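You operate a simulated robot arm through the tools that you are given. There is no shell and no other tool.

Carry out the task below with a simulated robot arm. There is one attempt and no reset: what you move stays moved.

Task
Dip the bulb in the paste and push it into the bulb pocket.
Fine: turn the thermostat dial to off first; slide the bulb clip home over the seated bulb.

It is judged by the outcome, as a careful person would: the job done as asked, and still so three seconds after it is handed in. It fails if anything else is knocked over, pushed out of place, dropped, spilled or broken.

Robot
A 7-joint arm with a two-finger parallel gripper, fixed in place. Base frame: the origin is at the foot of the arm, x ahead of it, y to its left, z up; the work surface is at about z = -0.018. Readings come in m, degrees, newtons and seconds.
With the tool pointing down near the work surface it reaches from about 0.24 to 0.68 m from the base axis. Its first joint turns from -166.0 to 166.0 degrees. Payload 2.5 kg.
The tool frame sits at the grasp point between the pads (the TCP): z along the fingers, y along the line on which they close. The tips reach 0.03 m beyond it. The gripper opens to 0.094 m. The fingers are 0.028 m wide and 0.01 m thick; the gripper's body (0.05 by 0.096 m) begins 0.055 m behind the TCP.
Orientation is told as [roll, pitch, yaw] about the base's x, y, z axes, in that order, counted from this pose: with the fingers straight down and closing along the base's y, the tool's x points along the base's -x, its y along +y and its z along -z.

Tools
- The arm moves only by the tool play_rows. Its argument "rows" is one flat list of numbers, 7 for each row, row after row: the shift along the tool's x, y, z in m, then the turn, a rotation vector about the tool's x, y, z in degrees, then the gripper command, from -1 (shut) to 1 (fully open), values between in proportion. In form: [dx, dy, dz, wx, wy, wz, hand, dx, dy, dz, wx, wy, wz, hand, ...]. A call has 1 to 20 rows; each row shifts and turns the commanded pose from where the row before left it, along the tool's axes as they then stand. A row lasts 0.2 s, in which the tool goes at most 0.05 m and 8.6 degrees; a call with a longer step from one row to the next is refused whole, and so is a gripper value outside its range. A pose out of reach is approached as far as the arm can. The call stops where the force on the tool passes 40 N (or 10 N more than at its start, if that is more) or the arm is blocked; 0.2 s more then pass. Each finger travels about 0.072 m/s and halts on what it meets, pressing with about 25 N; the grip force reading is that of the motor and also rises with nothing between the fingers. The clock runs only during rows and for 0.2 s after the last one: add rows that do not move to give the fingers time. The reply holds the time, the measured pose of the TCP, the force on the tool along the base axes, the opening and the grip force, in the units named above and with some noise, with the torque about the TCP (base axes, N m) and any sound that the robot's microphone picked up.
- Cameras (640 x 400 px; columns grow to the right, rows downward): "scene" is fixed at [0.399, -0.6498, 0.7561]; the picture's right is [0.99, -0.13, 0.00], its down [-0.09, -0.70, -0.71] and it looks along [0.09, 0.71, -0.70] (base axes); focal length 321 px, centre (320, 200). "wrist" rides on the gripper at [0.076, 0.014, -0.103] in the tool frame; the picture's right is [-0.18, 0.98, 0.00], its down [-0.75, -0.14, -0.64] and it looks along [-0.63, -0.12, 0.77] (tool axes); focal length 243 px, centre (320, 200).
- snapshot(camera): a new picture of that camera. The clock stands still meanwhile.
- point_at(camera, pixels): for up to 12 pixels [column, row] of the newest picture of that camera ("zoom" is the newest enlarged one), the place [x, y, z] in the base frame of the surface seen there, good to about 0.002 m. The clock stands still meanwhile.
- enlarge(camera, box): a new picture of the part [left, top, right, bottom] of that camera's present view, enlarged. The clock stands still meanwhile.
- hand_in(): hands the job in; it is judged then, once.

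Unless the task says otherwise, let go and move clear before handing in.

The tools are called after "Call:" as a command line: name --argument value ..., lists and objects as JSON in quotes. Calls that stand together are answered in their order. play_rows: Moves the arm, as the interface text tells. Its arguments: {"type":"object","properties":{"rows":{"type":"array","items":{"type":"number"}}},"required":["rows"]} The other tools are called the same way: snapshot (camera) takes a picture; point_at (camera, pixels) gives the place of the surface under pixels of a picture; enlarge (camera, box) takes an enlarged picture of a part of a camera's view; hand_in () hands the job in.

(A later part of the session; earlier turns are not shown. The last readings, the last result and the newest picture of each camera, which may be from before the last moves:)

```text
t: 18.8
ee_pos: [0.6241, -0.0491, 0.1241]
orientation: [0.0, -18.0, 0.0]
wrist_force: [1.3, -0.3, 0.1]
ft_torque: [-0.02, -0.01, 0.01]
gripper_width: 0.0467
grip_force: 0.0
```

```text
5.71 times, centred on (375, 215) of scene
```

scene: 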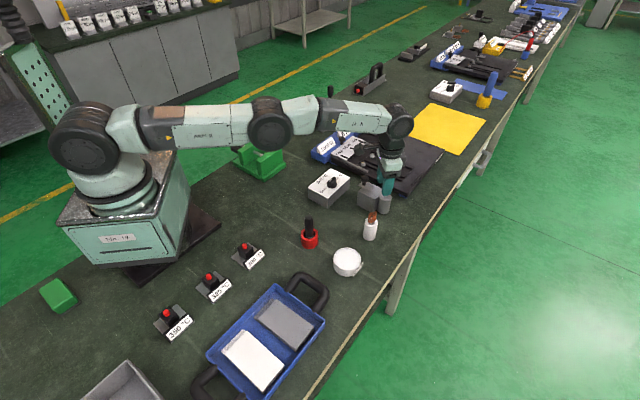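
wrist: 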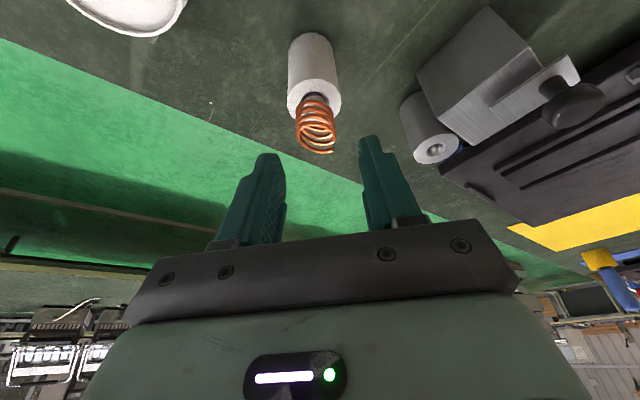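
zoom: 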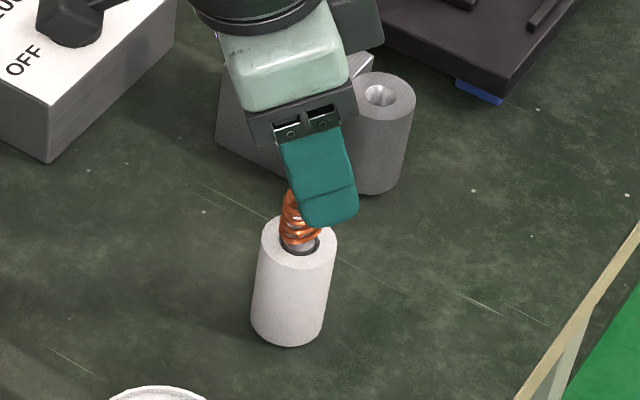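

The coil sits between the fingers (coil ≈308 vs finger midpoint ≈319 in the zoom). I'll lower to TCP z≈0.085 so the tips straddle neck and coil without touching the holder.

Call:
play_rows --rows '[0.0034, -0.00025, 0.00915, 0, 0, 0, 0, 0.0034, -0.00025, 0.00915, 0, 0, 0, 0, 0.0034, -0.00025, 0.00915, 0, 0, 0, 0, 0.0034, -0.00025, 0.00915, 0, 0, 0, 0, 0, 0, 0, 0, 0, 0, 0]'

Call:
snapshot --camera "wrist"

Call:
enlarge --camera "wrist" --box '[240, 80, 400, 220]'

Call:
enlarge --camera "scene" --box '[340, 190, 400, 250]'

```text
t: 20.0
ee_pos: [0.6228, -0.0491, 0.0855]
orientation: [0.0, -18.0, 0.0]
wrist_force: [-0.5, -0.9, -0.2]
ft_torque: [-0.01, -0.02, 0.01]
gripper_width: 0.0471
grip_force: 0.1
```

```text
taken
```

wrist: 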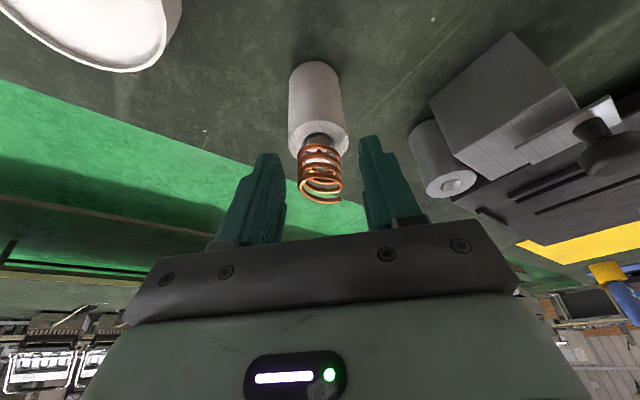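

```text
2.86 times, centred on (320, 150) of wrist
```

zoom: 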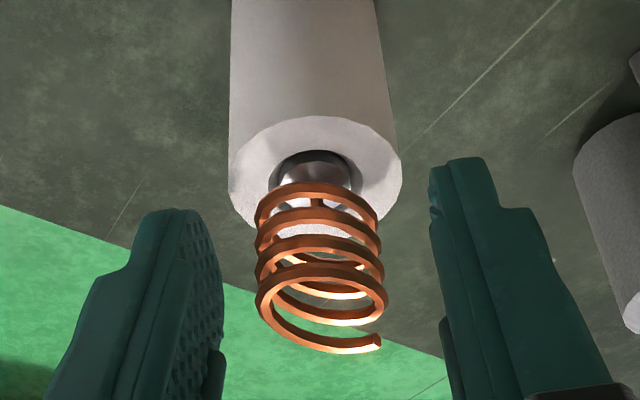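

```text
6.67 times, centred on (370, 220) of scene
```

zoom: 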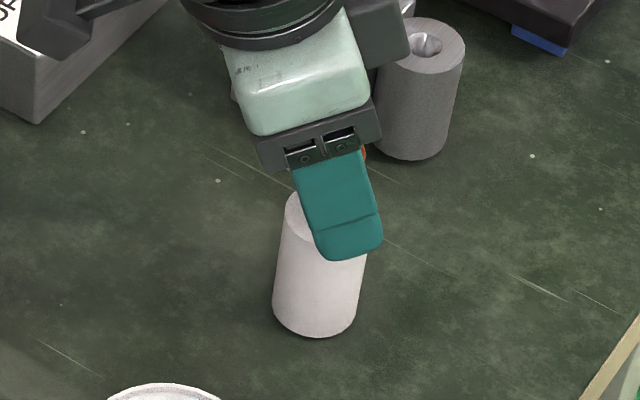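

The tips straddle the coil, clear of the holder. Now I'll close slowly on the bulb and read the width at contact.

Call:
play_rows --rows '[0, -0.0005, 0, 0, 0, 0, -0.3, 0, 0, 0, 0, 0, 0, -0.45, 0, 0, 0, 0, 0, 0, -0.55, 0, 0, 0, 0, 0, 0, -0.65, 0, 0, 0, 0, 0, 0, -0.7]'

Call:
enlarge --camera "wrist" --box '[240, 80, 400, 220]'

```text
t: 21.2
ee_pos: [0.6223, -0.05, 0.0863]
orientation: [0.0, -18.1, 0.0]
wrist_force: [5.4, 3.9, 6.0]
ft_torque: [0.13, -0.18, 0.02]
gripper_width: 0.0341
grip_force: 25.5
```

```text
2.86 times, centred on (320, 150) of wrist
```

zoom: 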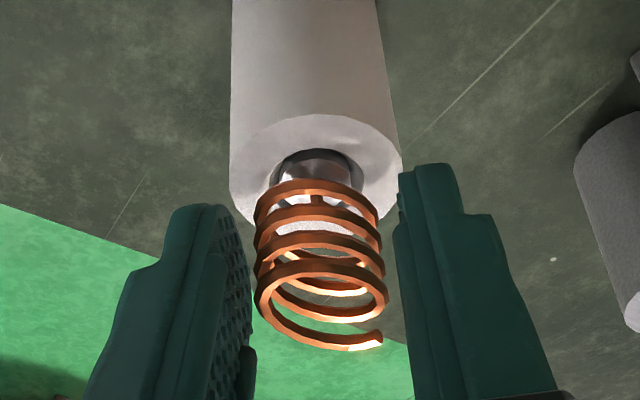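

The fingers stopped at 34 mm with 25 N, wider than the coil, so they may be pinching something else (perhaps the holder rim). I'll look from the scene camera.

Call:
enlarge --camera "scene" --box '[345, 195, 395, 245]'

Call:
snapshot --camera "wrist"

Call:
point_at --camera "wrist" --pixels '[[308, 155], [352, 148], [320, 130], [316, 165], [303, 160], [345, 150], [300, 140], [370, 142], [290, 155], [325, 122], [330, 180], [318, 145]]'

```text
8.00 times, centred on (370, 220) of scene
```

zoom: 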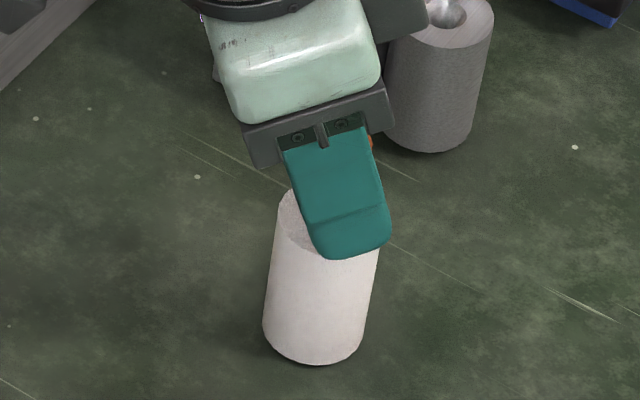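

```text
taken
```

wrist: 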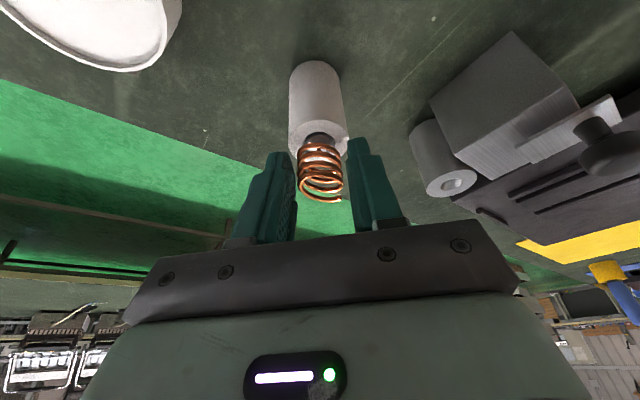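

```text
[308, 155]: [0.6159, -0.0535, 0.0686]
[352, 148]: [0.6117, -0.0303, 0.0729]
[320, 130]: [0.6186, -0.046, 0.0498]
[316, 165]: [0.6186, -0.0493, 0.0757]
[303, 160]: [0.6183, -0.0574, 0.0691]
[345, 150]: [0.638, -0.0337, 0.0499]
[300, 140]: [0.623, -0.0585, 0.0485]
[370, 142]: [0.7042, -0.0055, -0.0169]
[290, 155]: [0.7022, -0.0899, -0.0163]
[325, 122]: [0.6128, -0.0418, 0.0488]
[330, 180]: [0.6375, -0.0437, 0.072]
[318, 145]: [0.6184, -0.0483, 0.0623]
```

It's unclear whether the coil's collision shape or the holder rim is pinched. I'll reopen, raise 6 mm, and close again to compare the width.

Call:
play_rows --rows '[0, 0, 0, 0, 0, 0, -0.1, 0, 0, 0, 0, 0, 0, 0, -0.0019, 0, -0.0057, 0, 0, 0, 0, 0, 0, 0, 0, 0, 0, 0, 0, 0, 0, 0, 0, 0, -0.3, 0, 0, 0, 0, 0, 0, -0.4, 0, 0, 0, 0, 0, 0, -0.5, 0, 0, 0, 0, 0, 0, -0.55]'

Call:
snapshot --camera "wrist"

Call:
enlarge --camera "wrist" --box '[240, 80, 400, 220]'

```text
t: 23.0
ee_pos: [0.6223, -0.0497, 0.0911]
orientation: [0.0, -18.0, 0.0]
wrist_force: [-1.6, 1.5, 1.7]
ft_torque: [0.04, 0.05, 0.01]
gripper_width: 0.0338
grip_force: 24.9
```

```text
taken
```

wrist: 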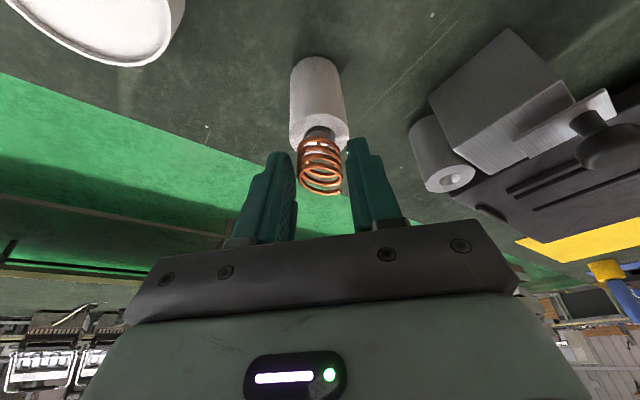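

```text
2.86 times, centred on (320, 150) of wrist
```

zoom: 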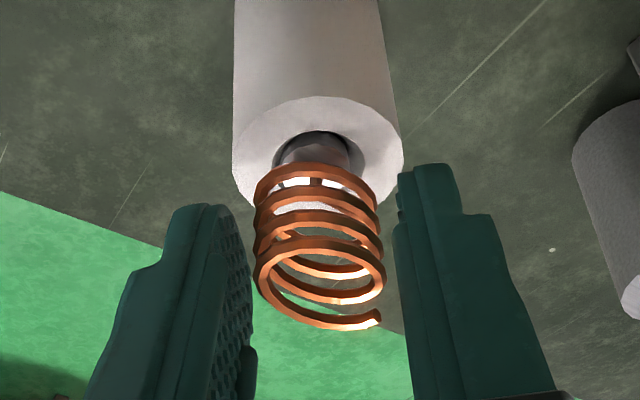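

The width is again 34 mm while the coil looks ~25 mm, which fits a squarish shape being pinched on its corners at 45°. I'll open, raise, yaw the tool +45° about the vertical (keeping the tilt) and try that grip orientation.

Call:
play_rows --rows '[0, 0, 0, 0, 0, 0, -0.1, 0, 0, 0, 0, 0, 0, 0.1, -0.0062, 0, -0.019, 0, 0, 0, 0.1, -0.0062, 0, -0.019, 0, 0, 0, 0.1, 0, 0, 0, -2.318, 0, -7.133, 0.1, 0, 0, 0, -2.318, 0, -7.133, 0.1, 0, 0, 0, -2.318, 0, -7.133, 0.1, 0, 0, 0, -2.318, 0, -7.133, 0.1, 0, 0, 0, -2.318, 0, -7.133, 0.1, 0, 0, 0, -2.318, 0, -7.133, 0.1, 0.0018, -0.00375, -0.0006, 0, 0, 0, 0.1, 0, 0, 0, 0, 0, 0, 0.1]'

Call:
snapshot --camera "wrist"

Call:
enlarge --camera "wrist" --box '[240, 60, 400, 200]'

Call:
enlarge --camera "scene" --box '[335, 180, 415, 250]'

```text
t: 25.6
ee_pos: [0.6244, -0.0548, 0.1311]
orientation: [0.0, -18.0, 45.0]
wrist_force: [0.4, -0.1, -0.6]
ft_torque: [0.03, -0.02, -0.01]
gripper_width: 0.0515
grip_force: 0.0
```

```text
taken
```

wrist: 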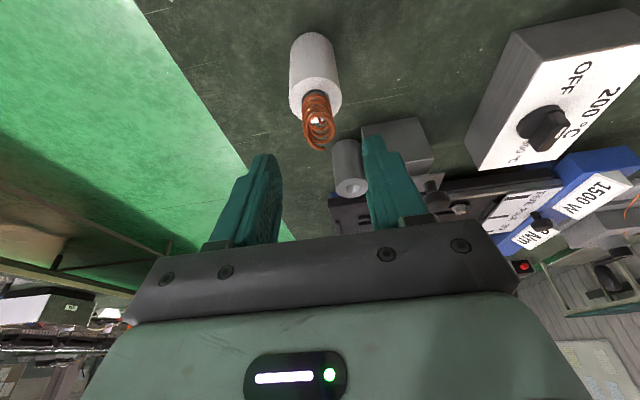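

```text
2.86 times, centred on (320, 130) of wrist
```

zoom: 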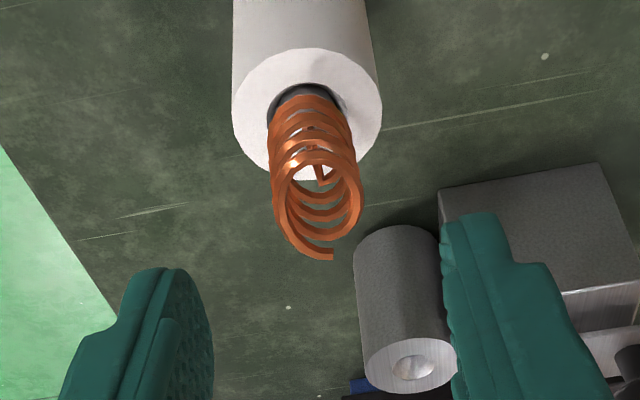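

```text
5.71 times, centred on (375, 215) of scene
```

zoom: 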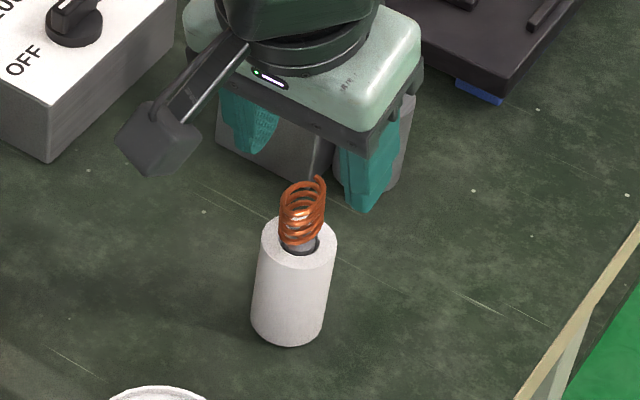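

From this side the coil looks narrower (~21 mm), so its section is oblong and this +45° grip takes it across the narrow side. I'll shift 1.4 mm along tool y and descend to TCP z≈0.087.

Call:
play_rows --rows '[0.0034, 0.00035, 0.01045, 0, 0, 0, 0.05, 0.0034, 0.00035, 0.01045, 0, 0, 0, 0, 0.0034, 0.00035, 0.01045, 0, 0, 0, 0, 0.0034, 0.00035, 0.01045, 0, 0, 0, 0, 0, 0, 0, 0, 0, 0, 0]'

Call:
enlarge --camera "wrist" --box '[240, 80, 400, 220]'

Call:
enlarge --camera "scene" --box '[345, 195, 395, 245]'

```text
t: 26.8
ee_pos: [0.6229, -0.0529, 0.0878]
orientation: [0.0, -18.0, 45.0]
wrist_force: [-0.6, 0.8, -0.4]
ft_torque: [-0.02, -0.01, 0.0]
gripper_width: 0.0471
grip_force: 0.2
```

```text
2.86 times, centred on (320, 150) of wrist
```

zoom: 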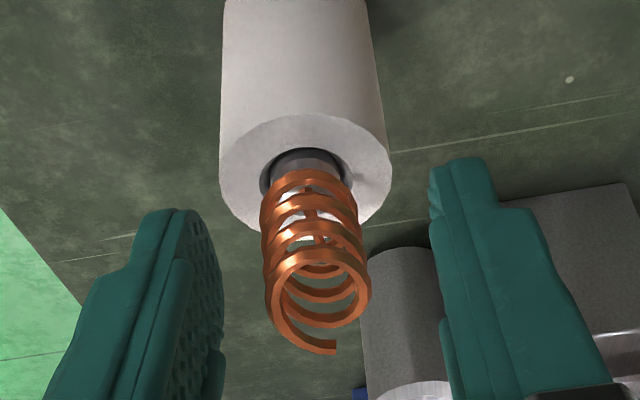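

```text
8.00 times, centred on (370, 220) of scene
```

zoom: 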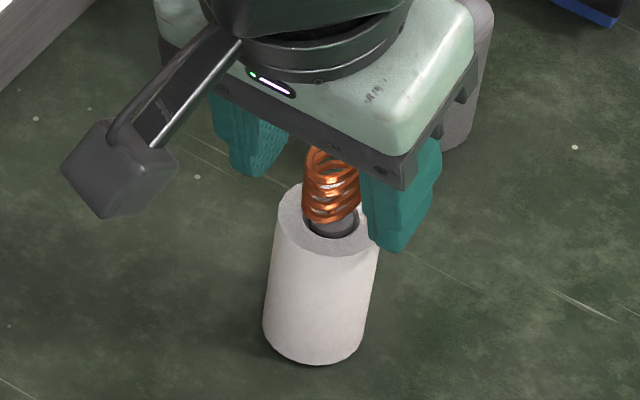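

The coil (262–370) is centred between the fingers (≈215–435). Closing slowly now.

Call:
play_rows --rows '[0, 0, 0, 0, 0, 0, -0.3, 0, 0, 0, 0, 0, 0, -0.45, 0, 0, 0, 0, 0, 0, -0.55, 0, 0, 0, 0, 0, 0, -0.65, 0, 0, 0, 0, 0, 0, -0.7]'

Call:
enlarge --camera "wrist" --box '[240, 80, 400, 220]'

Call:
enlarge --camera "scene" --box '[345, 195, 395, 245]'

```text
t: 28.0
ee_pos: [0.6232, -0.0543, 0.0891]
orientation: [0.0, -18.0, 45.0]
wrist_force: [3.5, -4.8, 4.3]
ft_torque: [-0.11, -0.15, -0.05]
gripper_width: 0.0198
grip_force: 25.6
```

```text
2.86 times, centred on (320, 150) of wrist
```

zoom: 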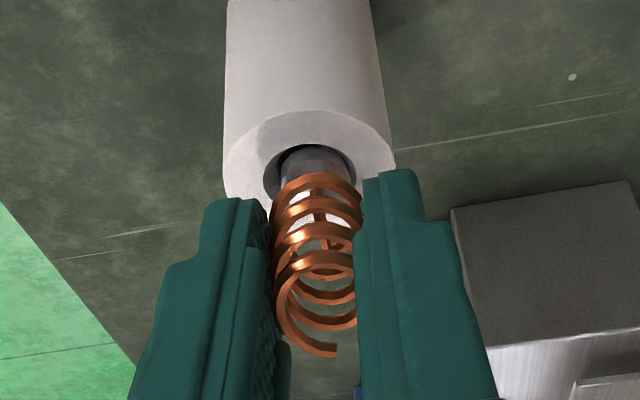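

```text
8.00 times, centred on (370, 220) of scene
```

zoom: 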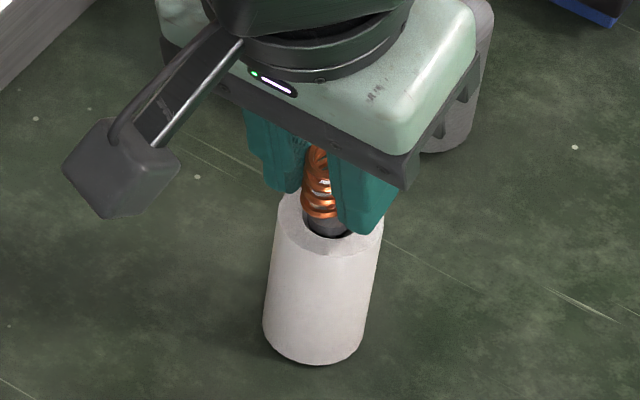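

The bulb is gripped flat at 19.8 mm. I'll lift vertically in small steps and check it leaves the holder cleanly.

Call:
play_rows --rows '[0, 0, 0, 0, 0, 0, -0.8, -0.0031, 0, -0.0095, 0, 0, 0, -0.8, -0.0031, 0, -0.0095, 0, 0, 0, -0.8, -0.0031, 0, -0.0095, 0, 0, 0, -0.8]'

Call:
enlarge --camera "wrist" --box '[240, 80, 400, 220]'

Call:
enlarge --camera "scene" --box '[345, 195, 395, 245]'

```text
t: 29.0
ee_pos: [0.623, -0.0543, 0.1176]
orientation: [0.0, -18.1, 45.0]
wrist_force: [-0.2, -0.2, -0.2]
ft_torque: [0.03, -0.01, -0.03]
gripper_width: 0.0196
grip_force: 24.9
```

```text
2.86 times, centred on (320, 150) of wrist
```

zoom: 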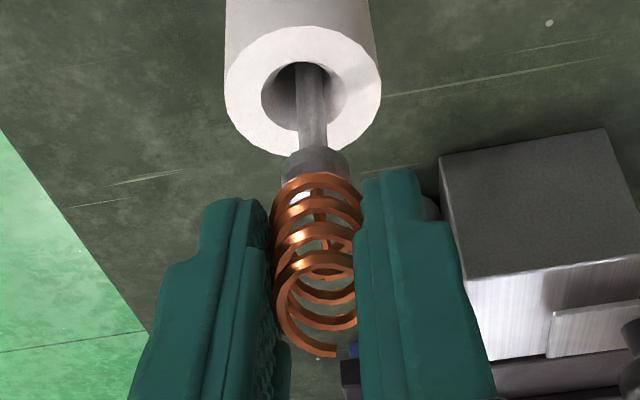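

```text
8.00 times, centred on (370, 220) of scene
```

zoom: 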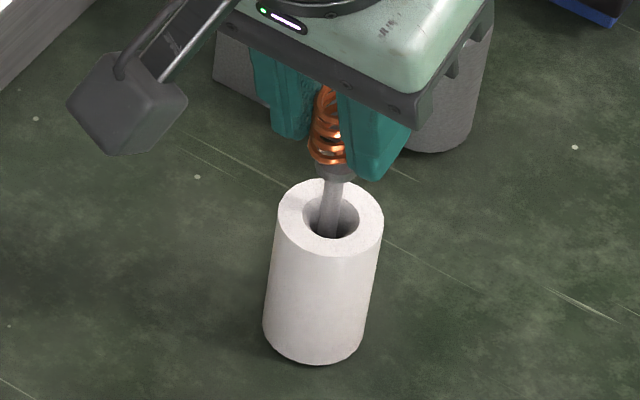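

The bulb lifts: a thin rod with a collar below the coil, the holder staying put. I'll lift further until the rod's tip is out.

Call:
play_rows --rows '[-0.0046, 0, -0.0143, 0, 0, 0, -0.8, -0.0046, 0, -0.0143, 0, 0, 0, -0.8, -0.0046, 0, -0.0143, 0, 0, 0, -0.8, -0.0046, 0, -0.0143, 0, 0, 0, -0.8, 0, 0, 0, 0, 0, 0, -0.8]'

Call:
snapshot --camera "wrist"

Call:
enlarge --camera "scene" --box '[335, 165, 405, 245]'

Call:
enlarge --camera "wrist" --box '[240, 60, 400, 220]'

```text
t: 30.2
ee_pos: [0.6209, -0.0539, 0.178]
orientation: [0.0, -18.0, 45.0]
wrist_force: [-0.2, 0.3, 0.0]
ft_torque: [0.02, -0.03, 0.01]
gripper_width: 0.0201
grip_force: 25.1
```

```text
taken
```

wrist: 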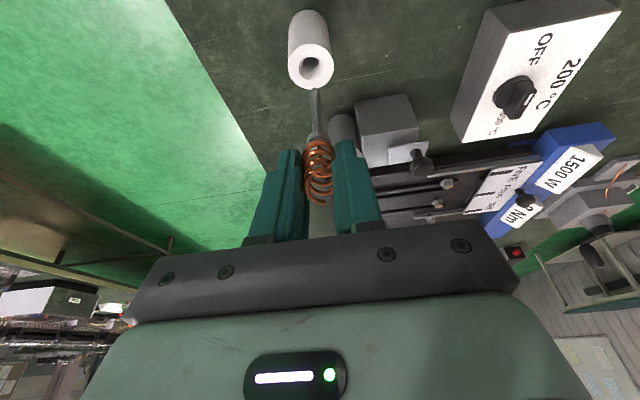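

```text
5.00 times, centred on (370, 205) of scene
```

zoom: 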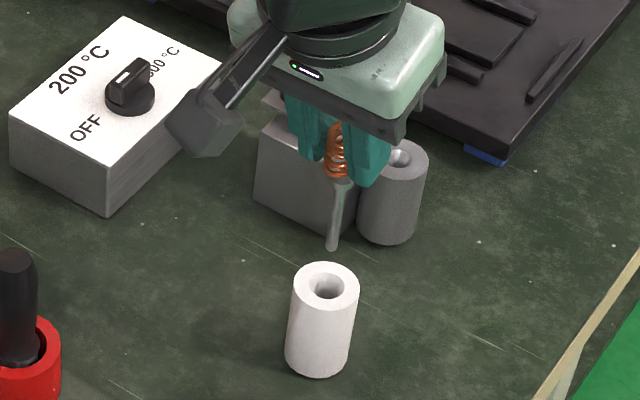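

```text
2.50 times, centred on (320, 140) of wrist
```

zoom: 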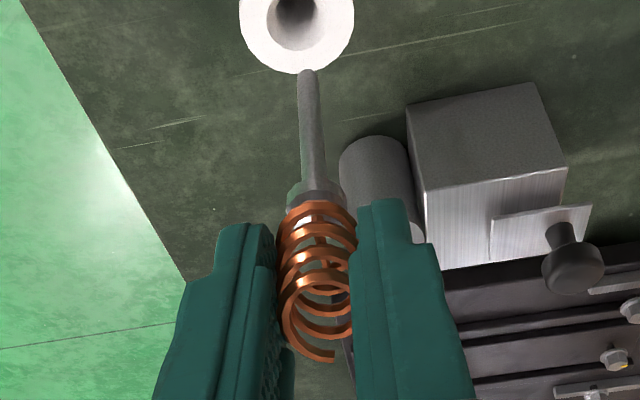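

The bulb is clear of the holder, hanging vertically. Before continuing I'll double-check the dial's mark and measure the bulb's collar and tip.

Call:
enlarge --camera "wrist" --box '[440, 0, 620, 150]'

Call:
enlarge --camera "scene" --box '[305, 165, 355, 210]'

Call:
point_at --camera "wrist" --pixels '[[315, 90], [315, 93], [317, 110], [318, 125], [317, 135], [310, 138], [326, 138], [318, 145]]'

```text
2.67 times, centred on (530, 75) of wrist
```

zoom: 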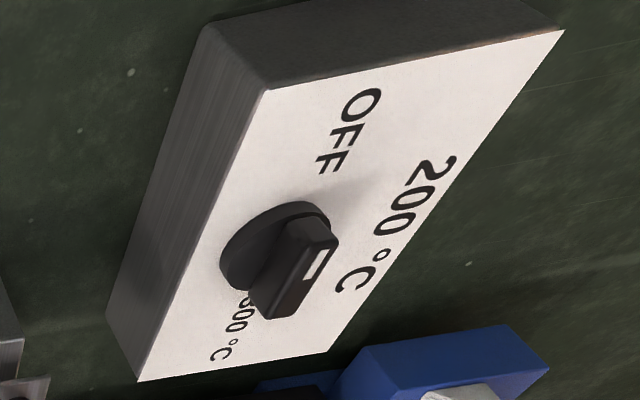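

```text
8.89 times, centred on (330, 188) of scene
```

zoom: 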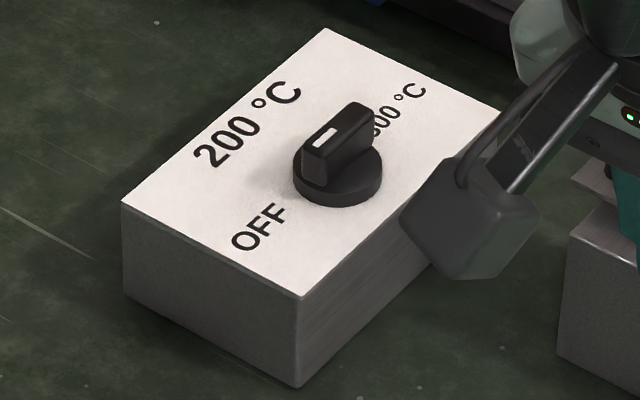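

```text
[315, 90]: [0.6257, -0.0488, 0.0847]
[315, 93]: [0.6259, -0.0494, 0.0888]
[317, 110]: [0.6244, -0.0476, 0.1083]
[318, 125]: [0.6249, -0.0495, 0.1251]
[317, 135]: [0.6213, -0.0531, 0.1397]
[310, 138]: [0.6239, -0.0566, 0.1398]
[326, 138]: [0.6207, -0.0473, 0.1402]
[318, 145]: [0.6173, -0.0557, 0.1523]
```

The dial does point at OFF. The bulb hangs vertically: tip about 0.094 m below the TCP, collar bottom about 53 mm above the tip. Now I'll measure the paste pot's rim and surface.

Call:
enlarge --camera "scene" --box '[320, 235, 380, 285]'

Call:
point_at --camera "zoom" --pixels '[[290, 160], [290, 110], [290, 210], [230, 160], [350, 160], [145, 160], [438, 165], [290, 65], [290, 265], [156, 140], [425, 150], [290, 250]]'

```text
8.00 times, centred on (350, 260) of scene
```

zoom: 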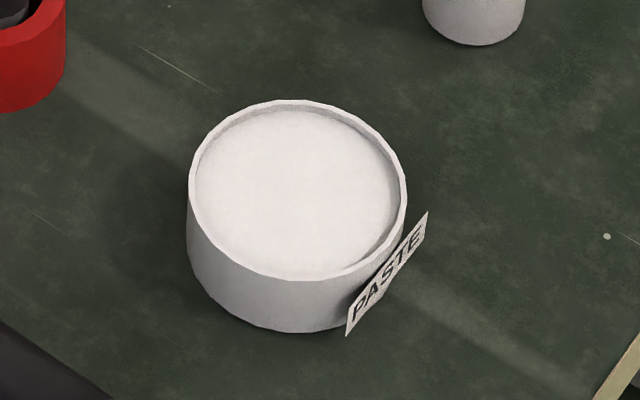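

```text
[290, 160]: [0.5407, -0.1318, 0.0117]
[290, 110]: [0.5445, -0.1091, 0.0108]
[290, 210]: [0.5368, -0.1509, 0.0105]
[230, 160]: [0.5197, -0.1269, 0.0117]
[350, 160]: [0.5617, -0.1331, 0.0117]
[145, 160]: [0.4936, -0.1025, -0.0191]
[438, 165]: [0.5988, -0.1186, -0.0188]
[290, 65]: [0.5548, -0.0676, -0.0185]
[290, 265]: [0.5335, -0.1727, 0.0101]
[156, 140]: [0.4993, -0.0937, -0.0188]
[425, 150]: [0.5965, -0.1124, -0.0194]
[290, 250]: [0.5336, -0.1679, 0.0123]
```

The paste surface is at z≈0.0115 with its centre near (0.540,-0.140). I'll carry the bulb over the pot at travel height (tip ≈0.084).

Call:
play_rows --rows '[0.0203, -0.0006, -0.0066, 0, 0, 0, -0.8, 0.0203, -0.0006, -0.0066, 0, 0, 0, -0.8, 0.0203, -0.0006, -0.0066, 0, 0, 0, -0.8, 0.0203, -0.0006, -0.0066, 0, 0, 0, -0.8, 0.0203, -0.0006, -0.0066, 0, 0, 0, -0.8, 0.0203, -0.0006, -0.0066, 0, 0, 0, -0.8, 0, 0, 0, 0, 0, 0, -0.8]'

Call:
snapshot --camera "wrist"

Call:
enlarge --camera "scene" --box '[300, 200, 390, 290]'

```text
t: 31.8
ee_pos: [0.5338, -0.1465, 0.1783]
orientation: [0.0, -18.0, 45.1]
wrist_force: [-0.1, -0.2, 0.4]
ft_torque: [-0.02, 0.01, -0.01]
gripper_width: 0.0199
grip_force: 25.2
```

```text
taken
```

wrist: 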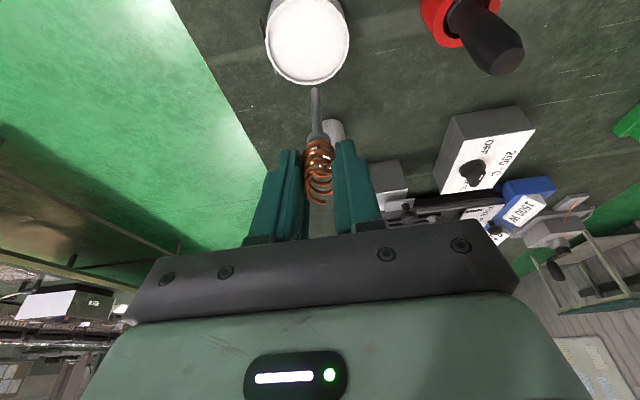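

```text
4.44 times, centred on (345, 245) of scene
```

zoom: 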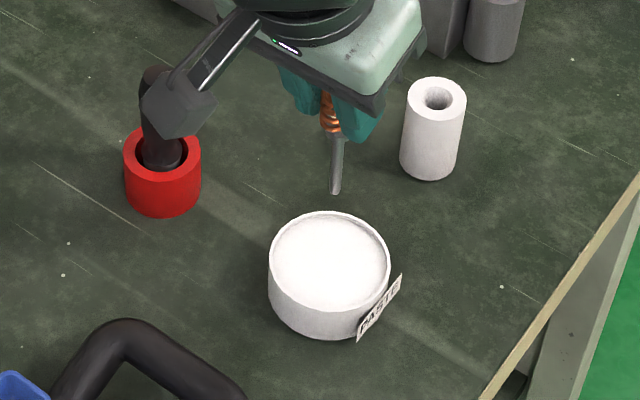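

The bulb hangs over the pot. I'll check the tip's position against the pot centre.

Call:
point_at --camera "wrist" --pixels '[[315, 90], [315, 94], [316, 105], [317, 120], [307, 40], [270, 40], [345, 40], [307, 75], [307, 5]]'

Call:
point_at --camera "zoom" --pixels '[[335, 190], [336, 180], [336, 160], [337, 145], [330, 260], [275, 260], [385, 265], [329, 217], [329, 302]]'

```text
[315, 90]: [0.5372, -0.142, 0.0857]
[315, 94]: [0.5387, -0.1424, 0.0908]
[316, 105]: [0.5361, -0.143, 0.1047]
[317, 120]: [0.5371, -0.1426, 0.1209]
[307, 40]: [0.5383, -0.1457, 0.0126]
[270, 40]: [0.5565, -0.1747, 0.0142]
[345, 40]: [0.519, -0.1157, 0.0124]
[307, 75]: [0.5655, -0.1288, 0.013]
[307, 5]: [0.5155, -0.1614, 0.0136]
```

```text
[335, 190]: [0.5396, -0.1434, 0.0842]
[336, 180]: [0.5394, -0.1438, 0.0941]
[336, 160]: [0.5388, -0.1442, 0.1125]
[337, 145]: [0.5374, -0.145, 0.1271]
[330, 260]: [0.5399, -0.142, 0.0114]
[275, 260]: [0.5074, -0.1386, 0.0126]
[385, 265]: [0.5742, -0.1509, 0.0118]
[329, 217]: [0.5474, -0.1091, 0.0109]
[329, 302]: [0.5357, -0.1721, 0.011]
```

The rod axis is at about (0.540,-0.139), right over the pot centre. I'll lower until just above the paste and then dip slowly to ~15 mm deep, watching force.

Call:
play_rows --rows '[0.00494, 0, 0.0152, 0, 0, 0, -0.8, 0.00494, 0, 0.0152, 0, 0, 0, -0.8, 0.00494, 0, 0.0152, 0, 0, 0, -0.8, 0.00494, 0, 0.0152, 0, 0, 0, -0.8, 0.00185, 0, 0.0057, 0, 0, 0, -0.8, 0.00185, 0, 0.0057, 0, 0, 0, -0.8]'

Call:
enlarge --camera "scene" --box '[310, 215, 380, 285]'

```text
t: 33.0
ee_pos: [0.5373, -0.1475, 0.1122]
orientation: [-0.4, -18.4, 45.0]
wrist_force: [-4.6, 0.1, 11.3]
ft_torque: [0.15, 0.25, 0.01]
gripper_width: 0.0205
grip_force: 25.2
stopped in row 6: the force on the tool passed its limit at 48 N (the readings are from after the stop); the commanded pose is now the measured one
```

```text
5.71 times, centred on (345, 250) of scene
```

zoom: 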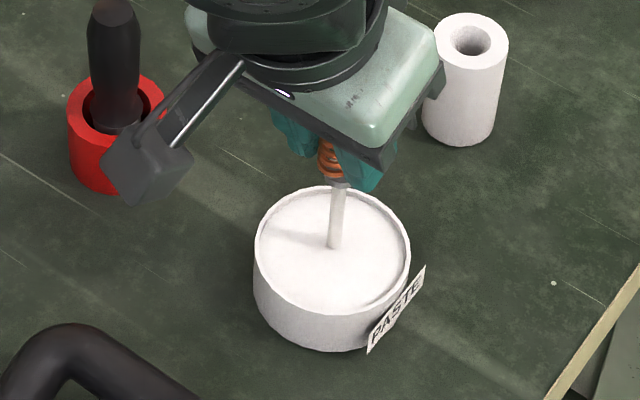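

The call stopped at 48 N with the TCP at 0.112, i.e. the tip met resistance near the paste surface. I'll look closely at the tip and the bulb's state in the grip.

Call:
enlarge --camera "scene" --box '[330, 228, 370, 268]'

Call:
snapshot --camera "wrist"

Call:
enlarge --camera "wrist" --box '[250, 20, 390, 220]'

```text
10.00 times, centred on (350, 248) of scene
```

zoom: 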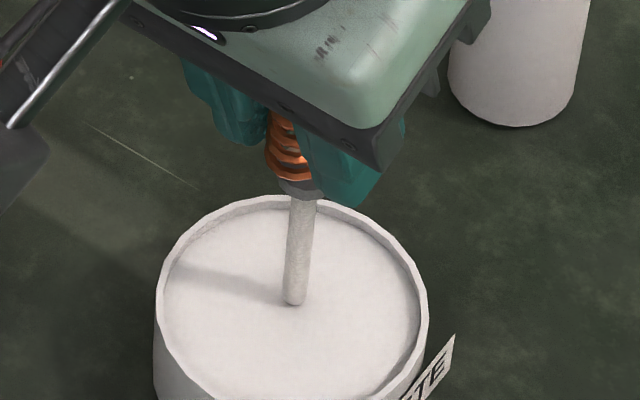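

```text
taken
```

wrist: 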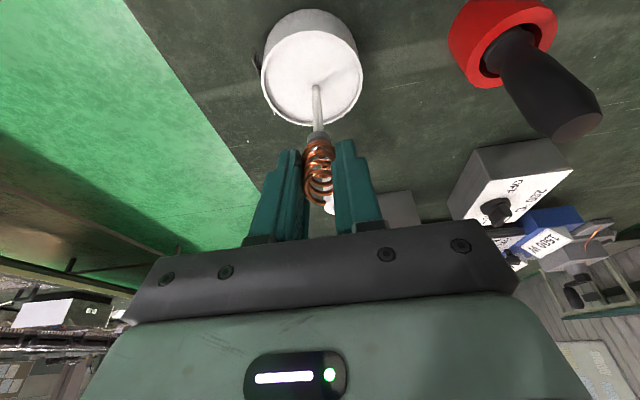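

```text
2.00 times, centred on (320, 120) of wrist
```

zoom: 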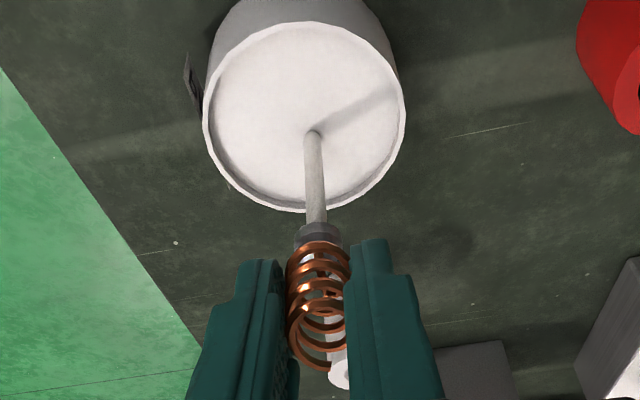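

The rod has turned whitish where it was bare grey before, so it looks coated; the paste surface itself resists. I'll dwell briefly, then lift straight up and compare the rod's look.

Call:
play_rows --rows '[0, 0, 0, 0, 0, 0, -0.8, 0, 0, 0, 0, 0, 0, -0.8, -0.00494, 0, -0.0152, 0, 0, 0, -0.8, -0.00494, 0, -0.0152, 0, 0, 0, -0.8, -0.00494, 0, -0.0152, 0, 0, 0, -0.8, -0.00494, 0, -0.0152, 0, 0, 0, -0.8, 0, 0, 0, 0, 0, 0, -0.8]'

Call:
snapshot --camera "wrist"

Call:
enlarge --camera "wrist" --box '[250, 20, 390, 220]'

Call:
enlarge --camera "scene" --box '[310, 200, 380, 285]'

```text
t: 34.6
ee_pos: [0.5359, -0.1464, 0.1746]
orientation: [-0.2, -18.2, 45.0]
wrist_force: [-0.5, 0.2, -0.5]
ft_torque: [0.0, 0.01, 0.02]
gripper_width: 0.0203
grip_force: 25.2
```

```text
taken
```

wrist: 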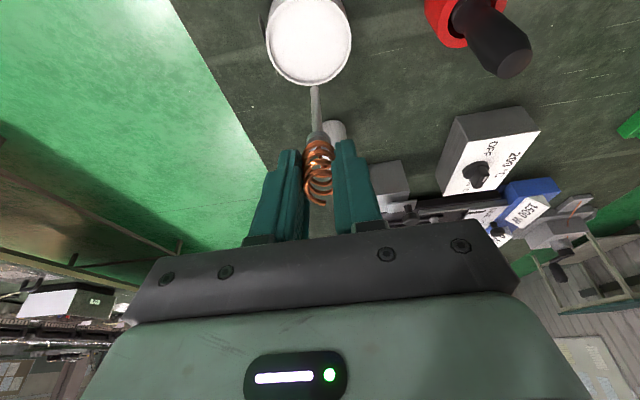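

```text
2.00 times, centred on (320, 120) of wrist
```

zoom: 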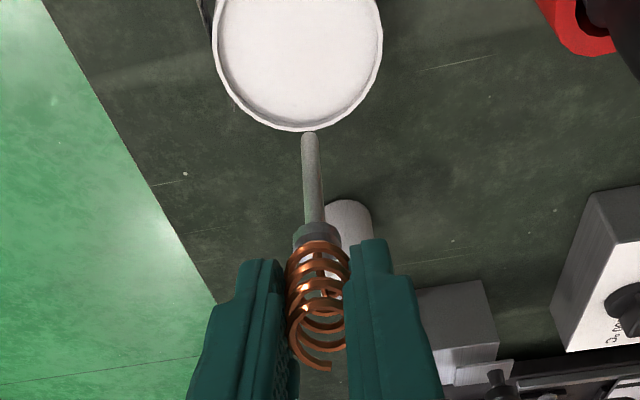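

```text
4.71 times, centred on (345, 242) of scene
```

zoom: 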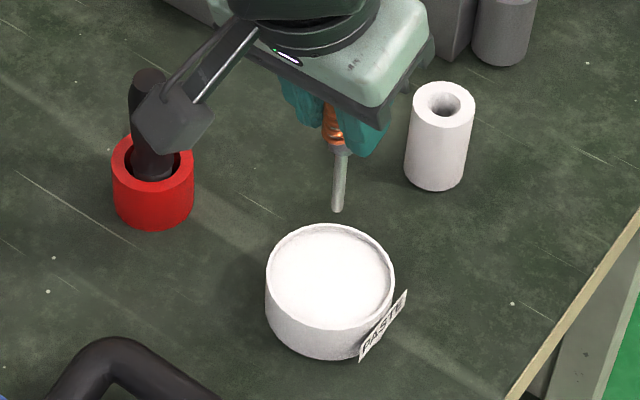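

I'll zoom closer on the rod itself to see whether it carries paste.

Call:
enlarge --camera "wrist" --box '[295, 75, 345, 150]'

Call:
enlarge --camera "scene" --box '[368, 218, 398, 252]'

Call:
enlarge --camera "scene" --box '[365, 215, 400, 250]'

Call:
enlarge --camera "scene" --box '[344, 218, 374, 250]'

```text
5.33 times, centred on (320, 112) of wrist
```

zoom: 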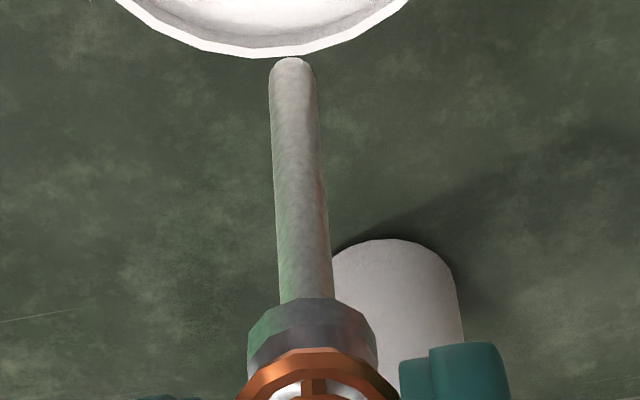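

```text
11.76 times, centred on (383, 235) of scene
```

zoom: 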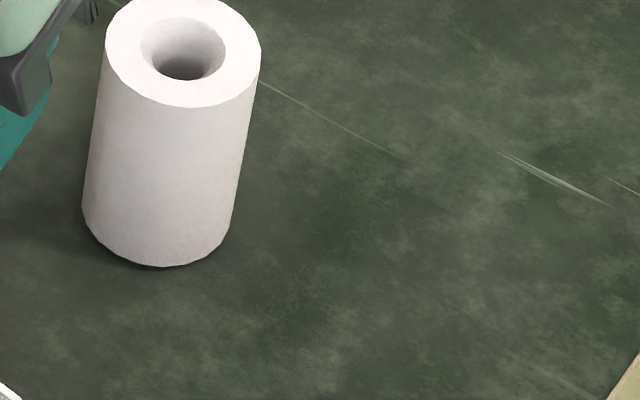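

```text
11.43 times, centred on (382, 232) of scene
```

zoom: 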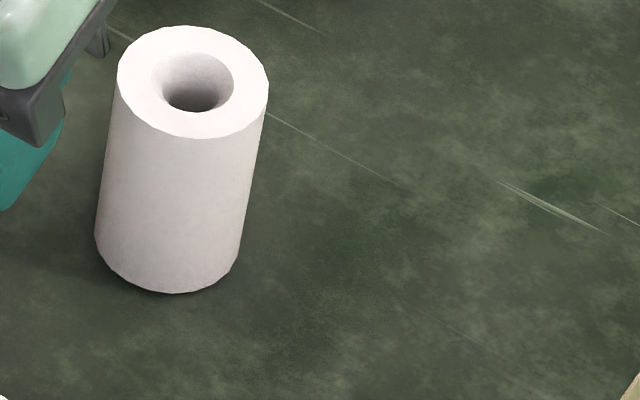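

```text
12.50 times, centred on (359, 234) of scene
```

zoom: 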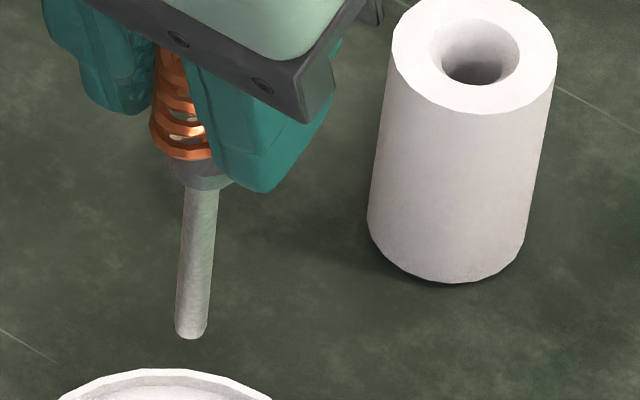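

The rod now looks lighter and mottled compared with the metal collar, consistent with a paste coat. I'll measure the tip's height relative to the TCP to see how deep it went.

Call:
point_at --camera "zoom" --pixels '[[190, 332], [192, 322], [195, 290], [198, 250], [200, 210], [202, 188], [180, 180], [225, 182], [200, 172]]'

Call:
point_at --camera "wrist" --pixels '[[315, 87], [315, 90], [316, 105], [317, 120], [318, 128], [318, 134], [310, 134], [327, 134]]'

```text
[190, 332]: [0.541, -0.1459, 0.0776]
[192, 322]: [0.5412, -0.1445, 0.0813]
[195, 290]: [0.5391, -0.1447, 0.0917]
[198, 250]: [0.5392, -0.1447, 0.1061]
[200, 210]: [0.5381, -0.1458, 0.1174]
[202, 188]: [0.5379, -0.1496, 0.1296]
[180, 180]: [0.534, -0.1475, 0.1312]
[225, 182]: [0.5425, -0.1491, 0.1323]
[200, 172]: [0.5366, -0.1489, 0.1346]
```

```text
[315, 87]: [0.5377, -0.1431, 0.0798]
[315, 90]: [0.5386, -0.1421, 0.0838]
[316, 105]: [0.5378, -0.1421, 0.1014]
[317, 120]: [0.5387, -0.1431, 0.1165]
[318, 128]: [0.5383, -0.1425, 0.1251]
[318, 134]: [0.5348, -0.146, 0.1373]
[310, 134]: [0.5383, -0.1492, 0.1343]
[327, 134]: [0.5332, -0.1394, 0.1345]
```

The tip sat at the paste surface during the dip, and the coat is visible. Now I'll raise a little and carry the bulb over to above the pocket at (0.6996,0.0500), keeping clear of the holder.

Call:
play_rows --rows '[-0.0078, 0, -0.0242, 0, 0, 0, -0.8, -0.026, 0.00247, 0.00844, 0, 0, 0, -0.8, -0.026, 0.00247, 0.00844, 0, 0, 0, -0.8, -0.026, 0.00247, 0.00844, 0, 0, 0, -0.8, -0.026, 0.00247, 0.00844, 0, 0, 0, -0.8, -0.026, 0.00247, 0.00844, 0, 0, 0, -0.8, -0.026, 0.00247, 0.00844, 0, 0, 0, -0.8, -0.026, 0.00247, 0.00844, 0, 0, 0, -0.8, -0.026, 0.00247, 0.00844, 0, 0, 0, -0.8, -0.026, 0.00247, 0.00844, 0, 0, 0, -0.8, 0, 0, 0, 0, 0, 0, -0.8]'

Call:
snapshot --camera "wrist"

Call:
enlarge --camera "scene" --box '[340, 140, 430, 230]'

```text
t: 37.0
ee_pos: [0.6922, 0.0432, 0.201]
orientation: [-0.3, -18.2, 45.1]
wrist_force: [0.0, 0.5, -1.1]
ft_torque: [-0.03, -0.02, 0.01]
gripper_width: 0.02
grip_force: 24.6
```

```text
taken
```

wrist: 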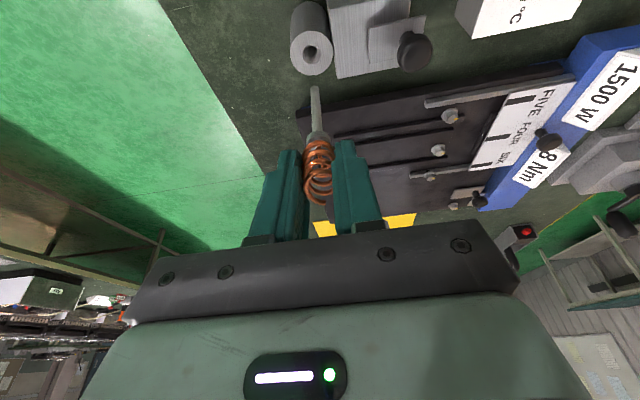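

```text
4.44 times, centred on (385, 185) of scene
```

zoom: 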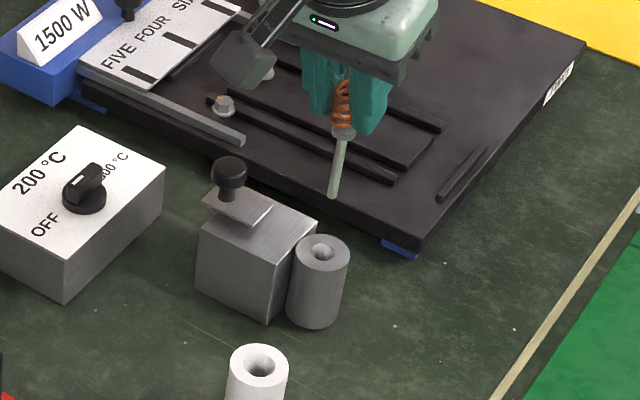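

Reached above the pocket. I'll measure the rod's axis and the pocket mouth from both cameras before lowering.

Call:
point_at --camera "wrist" --pixels '[[315, 88], [315, 91], [316, 105], [317, 120], [318, 128], [296, 54], [328, 54], [312, 40], [312, 72], [290, 50], [333, 52]]'

Call:
point_at --camera "zoom" --pixels '[[333, 193], [334, 185], [337, 165], [340, 145], [322, 236], [350, 252], [295, 252], [322, 270], [312, 252], [332, 252]]'

```text
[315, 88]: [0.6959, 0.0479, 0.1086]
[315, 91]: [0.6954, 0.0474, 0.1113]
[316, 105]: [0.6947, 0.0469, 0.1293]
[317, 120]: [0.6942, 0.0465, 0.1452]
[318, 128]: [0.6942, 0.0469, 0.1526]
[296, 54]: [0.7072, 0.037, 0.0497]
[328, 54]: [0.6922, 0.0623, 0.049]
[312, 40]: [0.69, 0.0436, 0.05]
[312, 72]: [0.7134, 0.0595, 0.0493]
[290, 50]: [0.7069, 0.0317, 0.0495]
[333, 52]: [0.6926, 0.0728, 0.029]
```

```text
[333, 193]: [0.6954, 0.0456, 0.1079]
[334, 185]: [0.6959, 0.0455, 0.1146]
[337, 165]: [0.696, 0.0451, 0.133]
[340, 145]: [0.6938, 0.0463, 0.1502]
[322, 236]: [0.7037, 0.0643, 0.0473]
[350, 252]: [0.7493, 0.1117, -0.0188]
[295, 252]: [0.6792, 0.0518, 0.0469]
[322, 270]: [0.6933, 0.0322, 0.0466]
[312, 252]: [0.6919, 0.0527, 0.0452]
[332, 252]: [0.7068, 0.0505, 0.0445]
```

The tip is about 2 mm short in x of the hole centre. I'll correct, lower until the tip is ~9 mm above the mouth, and look again.

Call:
play_rows --rows '[-0.0013, -0.0014, 0.0004, 0, 0, 0, -0.8, 0.0046, 0, 0.0143, 0, 0, 0, -0.8, 0.0046, 0, 0.0143, 0, 0, 0, -0.8, 0.0046, 0, 0.0143, 0, 0, 0, -0.8, 0, 0, 0, 0, 0, 0, -0.8]'

Call:
snapshot --camera "wrist"

Call:
enlarge --camera "wrist" --box '[270, 40, 370, 160]'

Call:
enlarge --camera "scene" --box '[360, 160, 420, 220]'

```text
t: 38.2
ee_pos: [0.6942, 0.0431, 0.1581]
orientation: [-0.3, -18.2, 45.0]
wrist_force: [0.1, 0.6, 0.4]
ft_torque: [0.0, -0.03, -0.01]
gripper_width: 0.0199
grip_force: 25.1
```

```text
taken
```

wrist: 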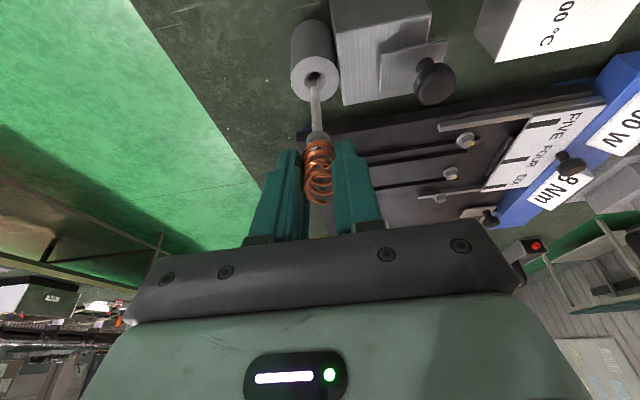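

```text
3.33 times, centred on (320, 100) of wrist
```

zoom: 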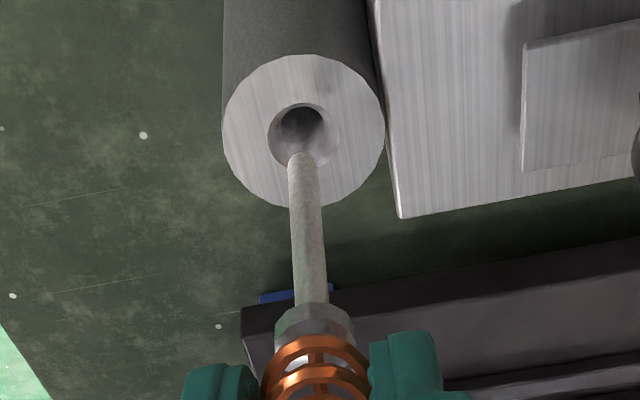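

```text
6.67 times, centred on (390, 190) of scene
```

zoom: 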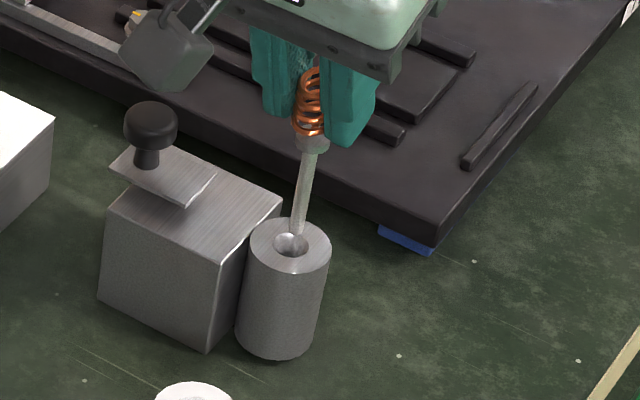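

The tip is aligned over the mouth within a couple of mm by both views. I'll lower another 8 mm so the tip is nearly at the mouth plane and check alignment there.

Call:
play_rows --rows '[0.00124, 0.0003, 0.0038, 0, 0, 0, -0.8, 0.00124, 0, 0.0038, 0, 0, 0, -0.8, 0, 0, 0, 0, 0, 0, -0.8]'

Call:
enlarge --camera "wrist" --box '[280, 50, 350, 130]'

Call:
enlarge --camera "scene" --box '[370, 175, 410, 215]'

```text
t: 39.0
ee_pos: [0.6954, 0.0427, 0.1484]
orientation: [-0.3, -18.2, 45.0]
wrist_force: [0.7, -0.7, -0.7]
ft_torque: [-0.02, 0.03, 0.02]
gripper_width: 0.0198
grip_force: 25.1
```

```text
5.00 times, centred on (315, 90) of wrist
```

zoom: 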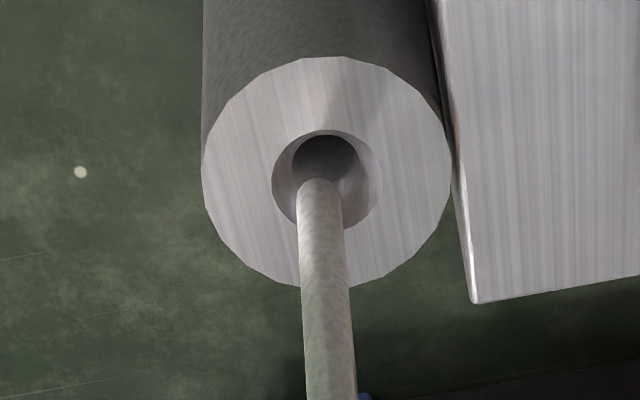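

```text
10.00 times, centred on (390, 195) of scene
```

zoom: 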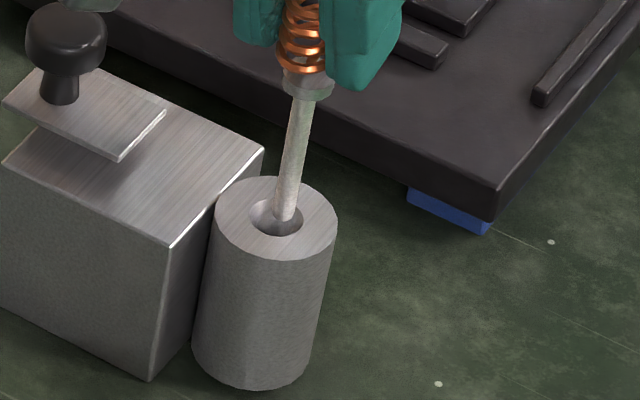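

The tip is about 2 mm off in x by the scene view and 1 mm in tool y by the wrist view. I'll apply a small correction and lower slowly, about 20 mm into the bore.

Call:
play_rows --rows '[0.0015, 0.0009, -0.0005, 0, 0, 0, -0.8, 0.00124, 0, 0.0038, 0, 0, 0, -0.8, 0.00124, 0, 0.0038, 0, 0, 0, -0.8, 0.00124, 0, 0.0038, 0, 0, 0, -0.8]'

Call:
enlarge --camera "wrist" --box '[280, 50, 350, 130]'

Call:
enlarge --camera "scene" --box '[370, 175, 410, 215]'

```text
t: 40.0
ee_pos: [0.6934, 0.0427, 0.1369]
orientation: [-0.3, -18.2, 45.0]
wrist_force: [0.9, 0.5, -0.7]
ft_torque: [0.01, 0.01, -0.01]
gripper_width: 0.0199
grip_force: 25.0
```

```text
5.00 times, centred on (315, 90) of wrist
```

zoom: 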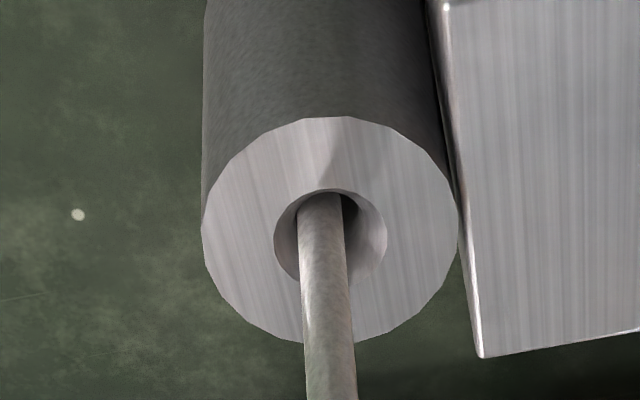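

```text
10.00 times, centred on (390, 195) of scene
```

zoom: 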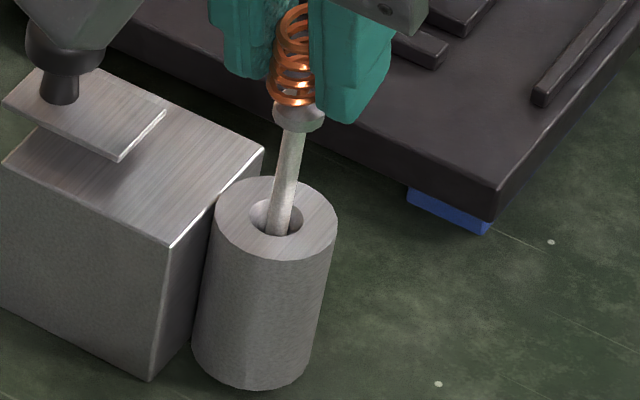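

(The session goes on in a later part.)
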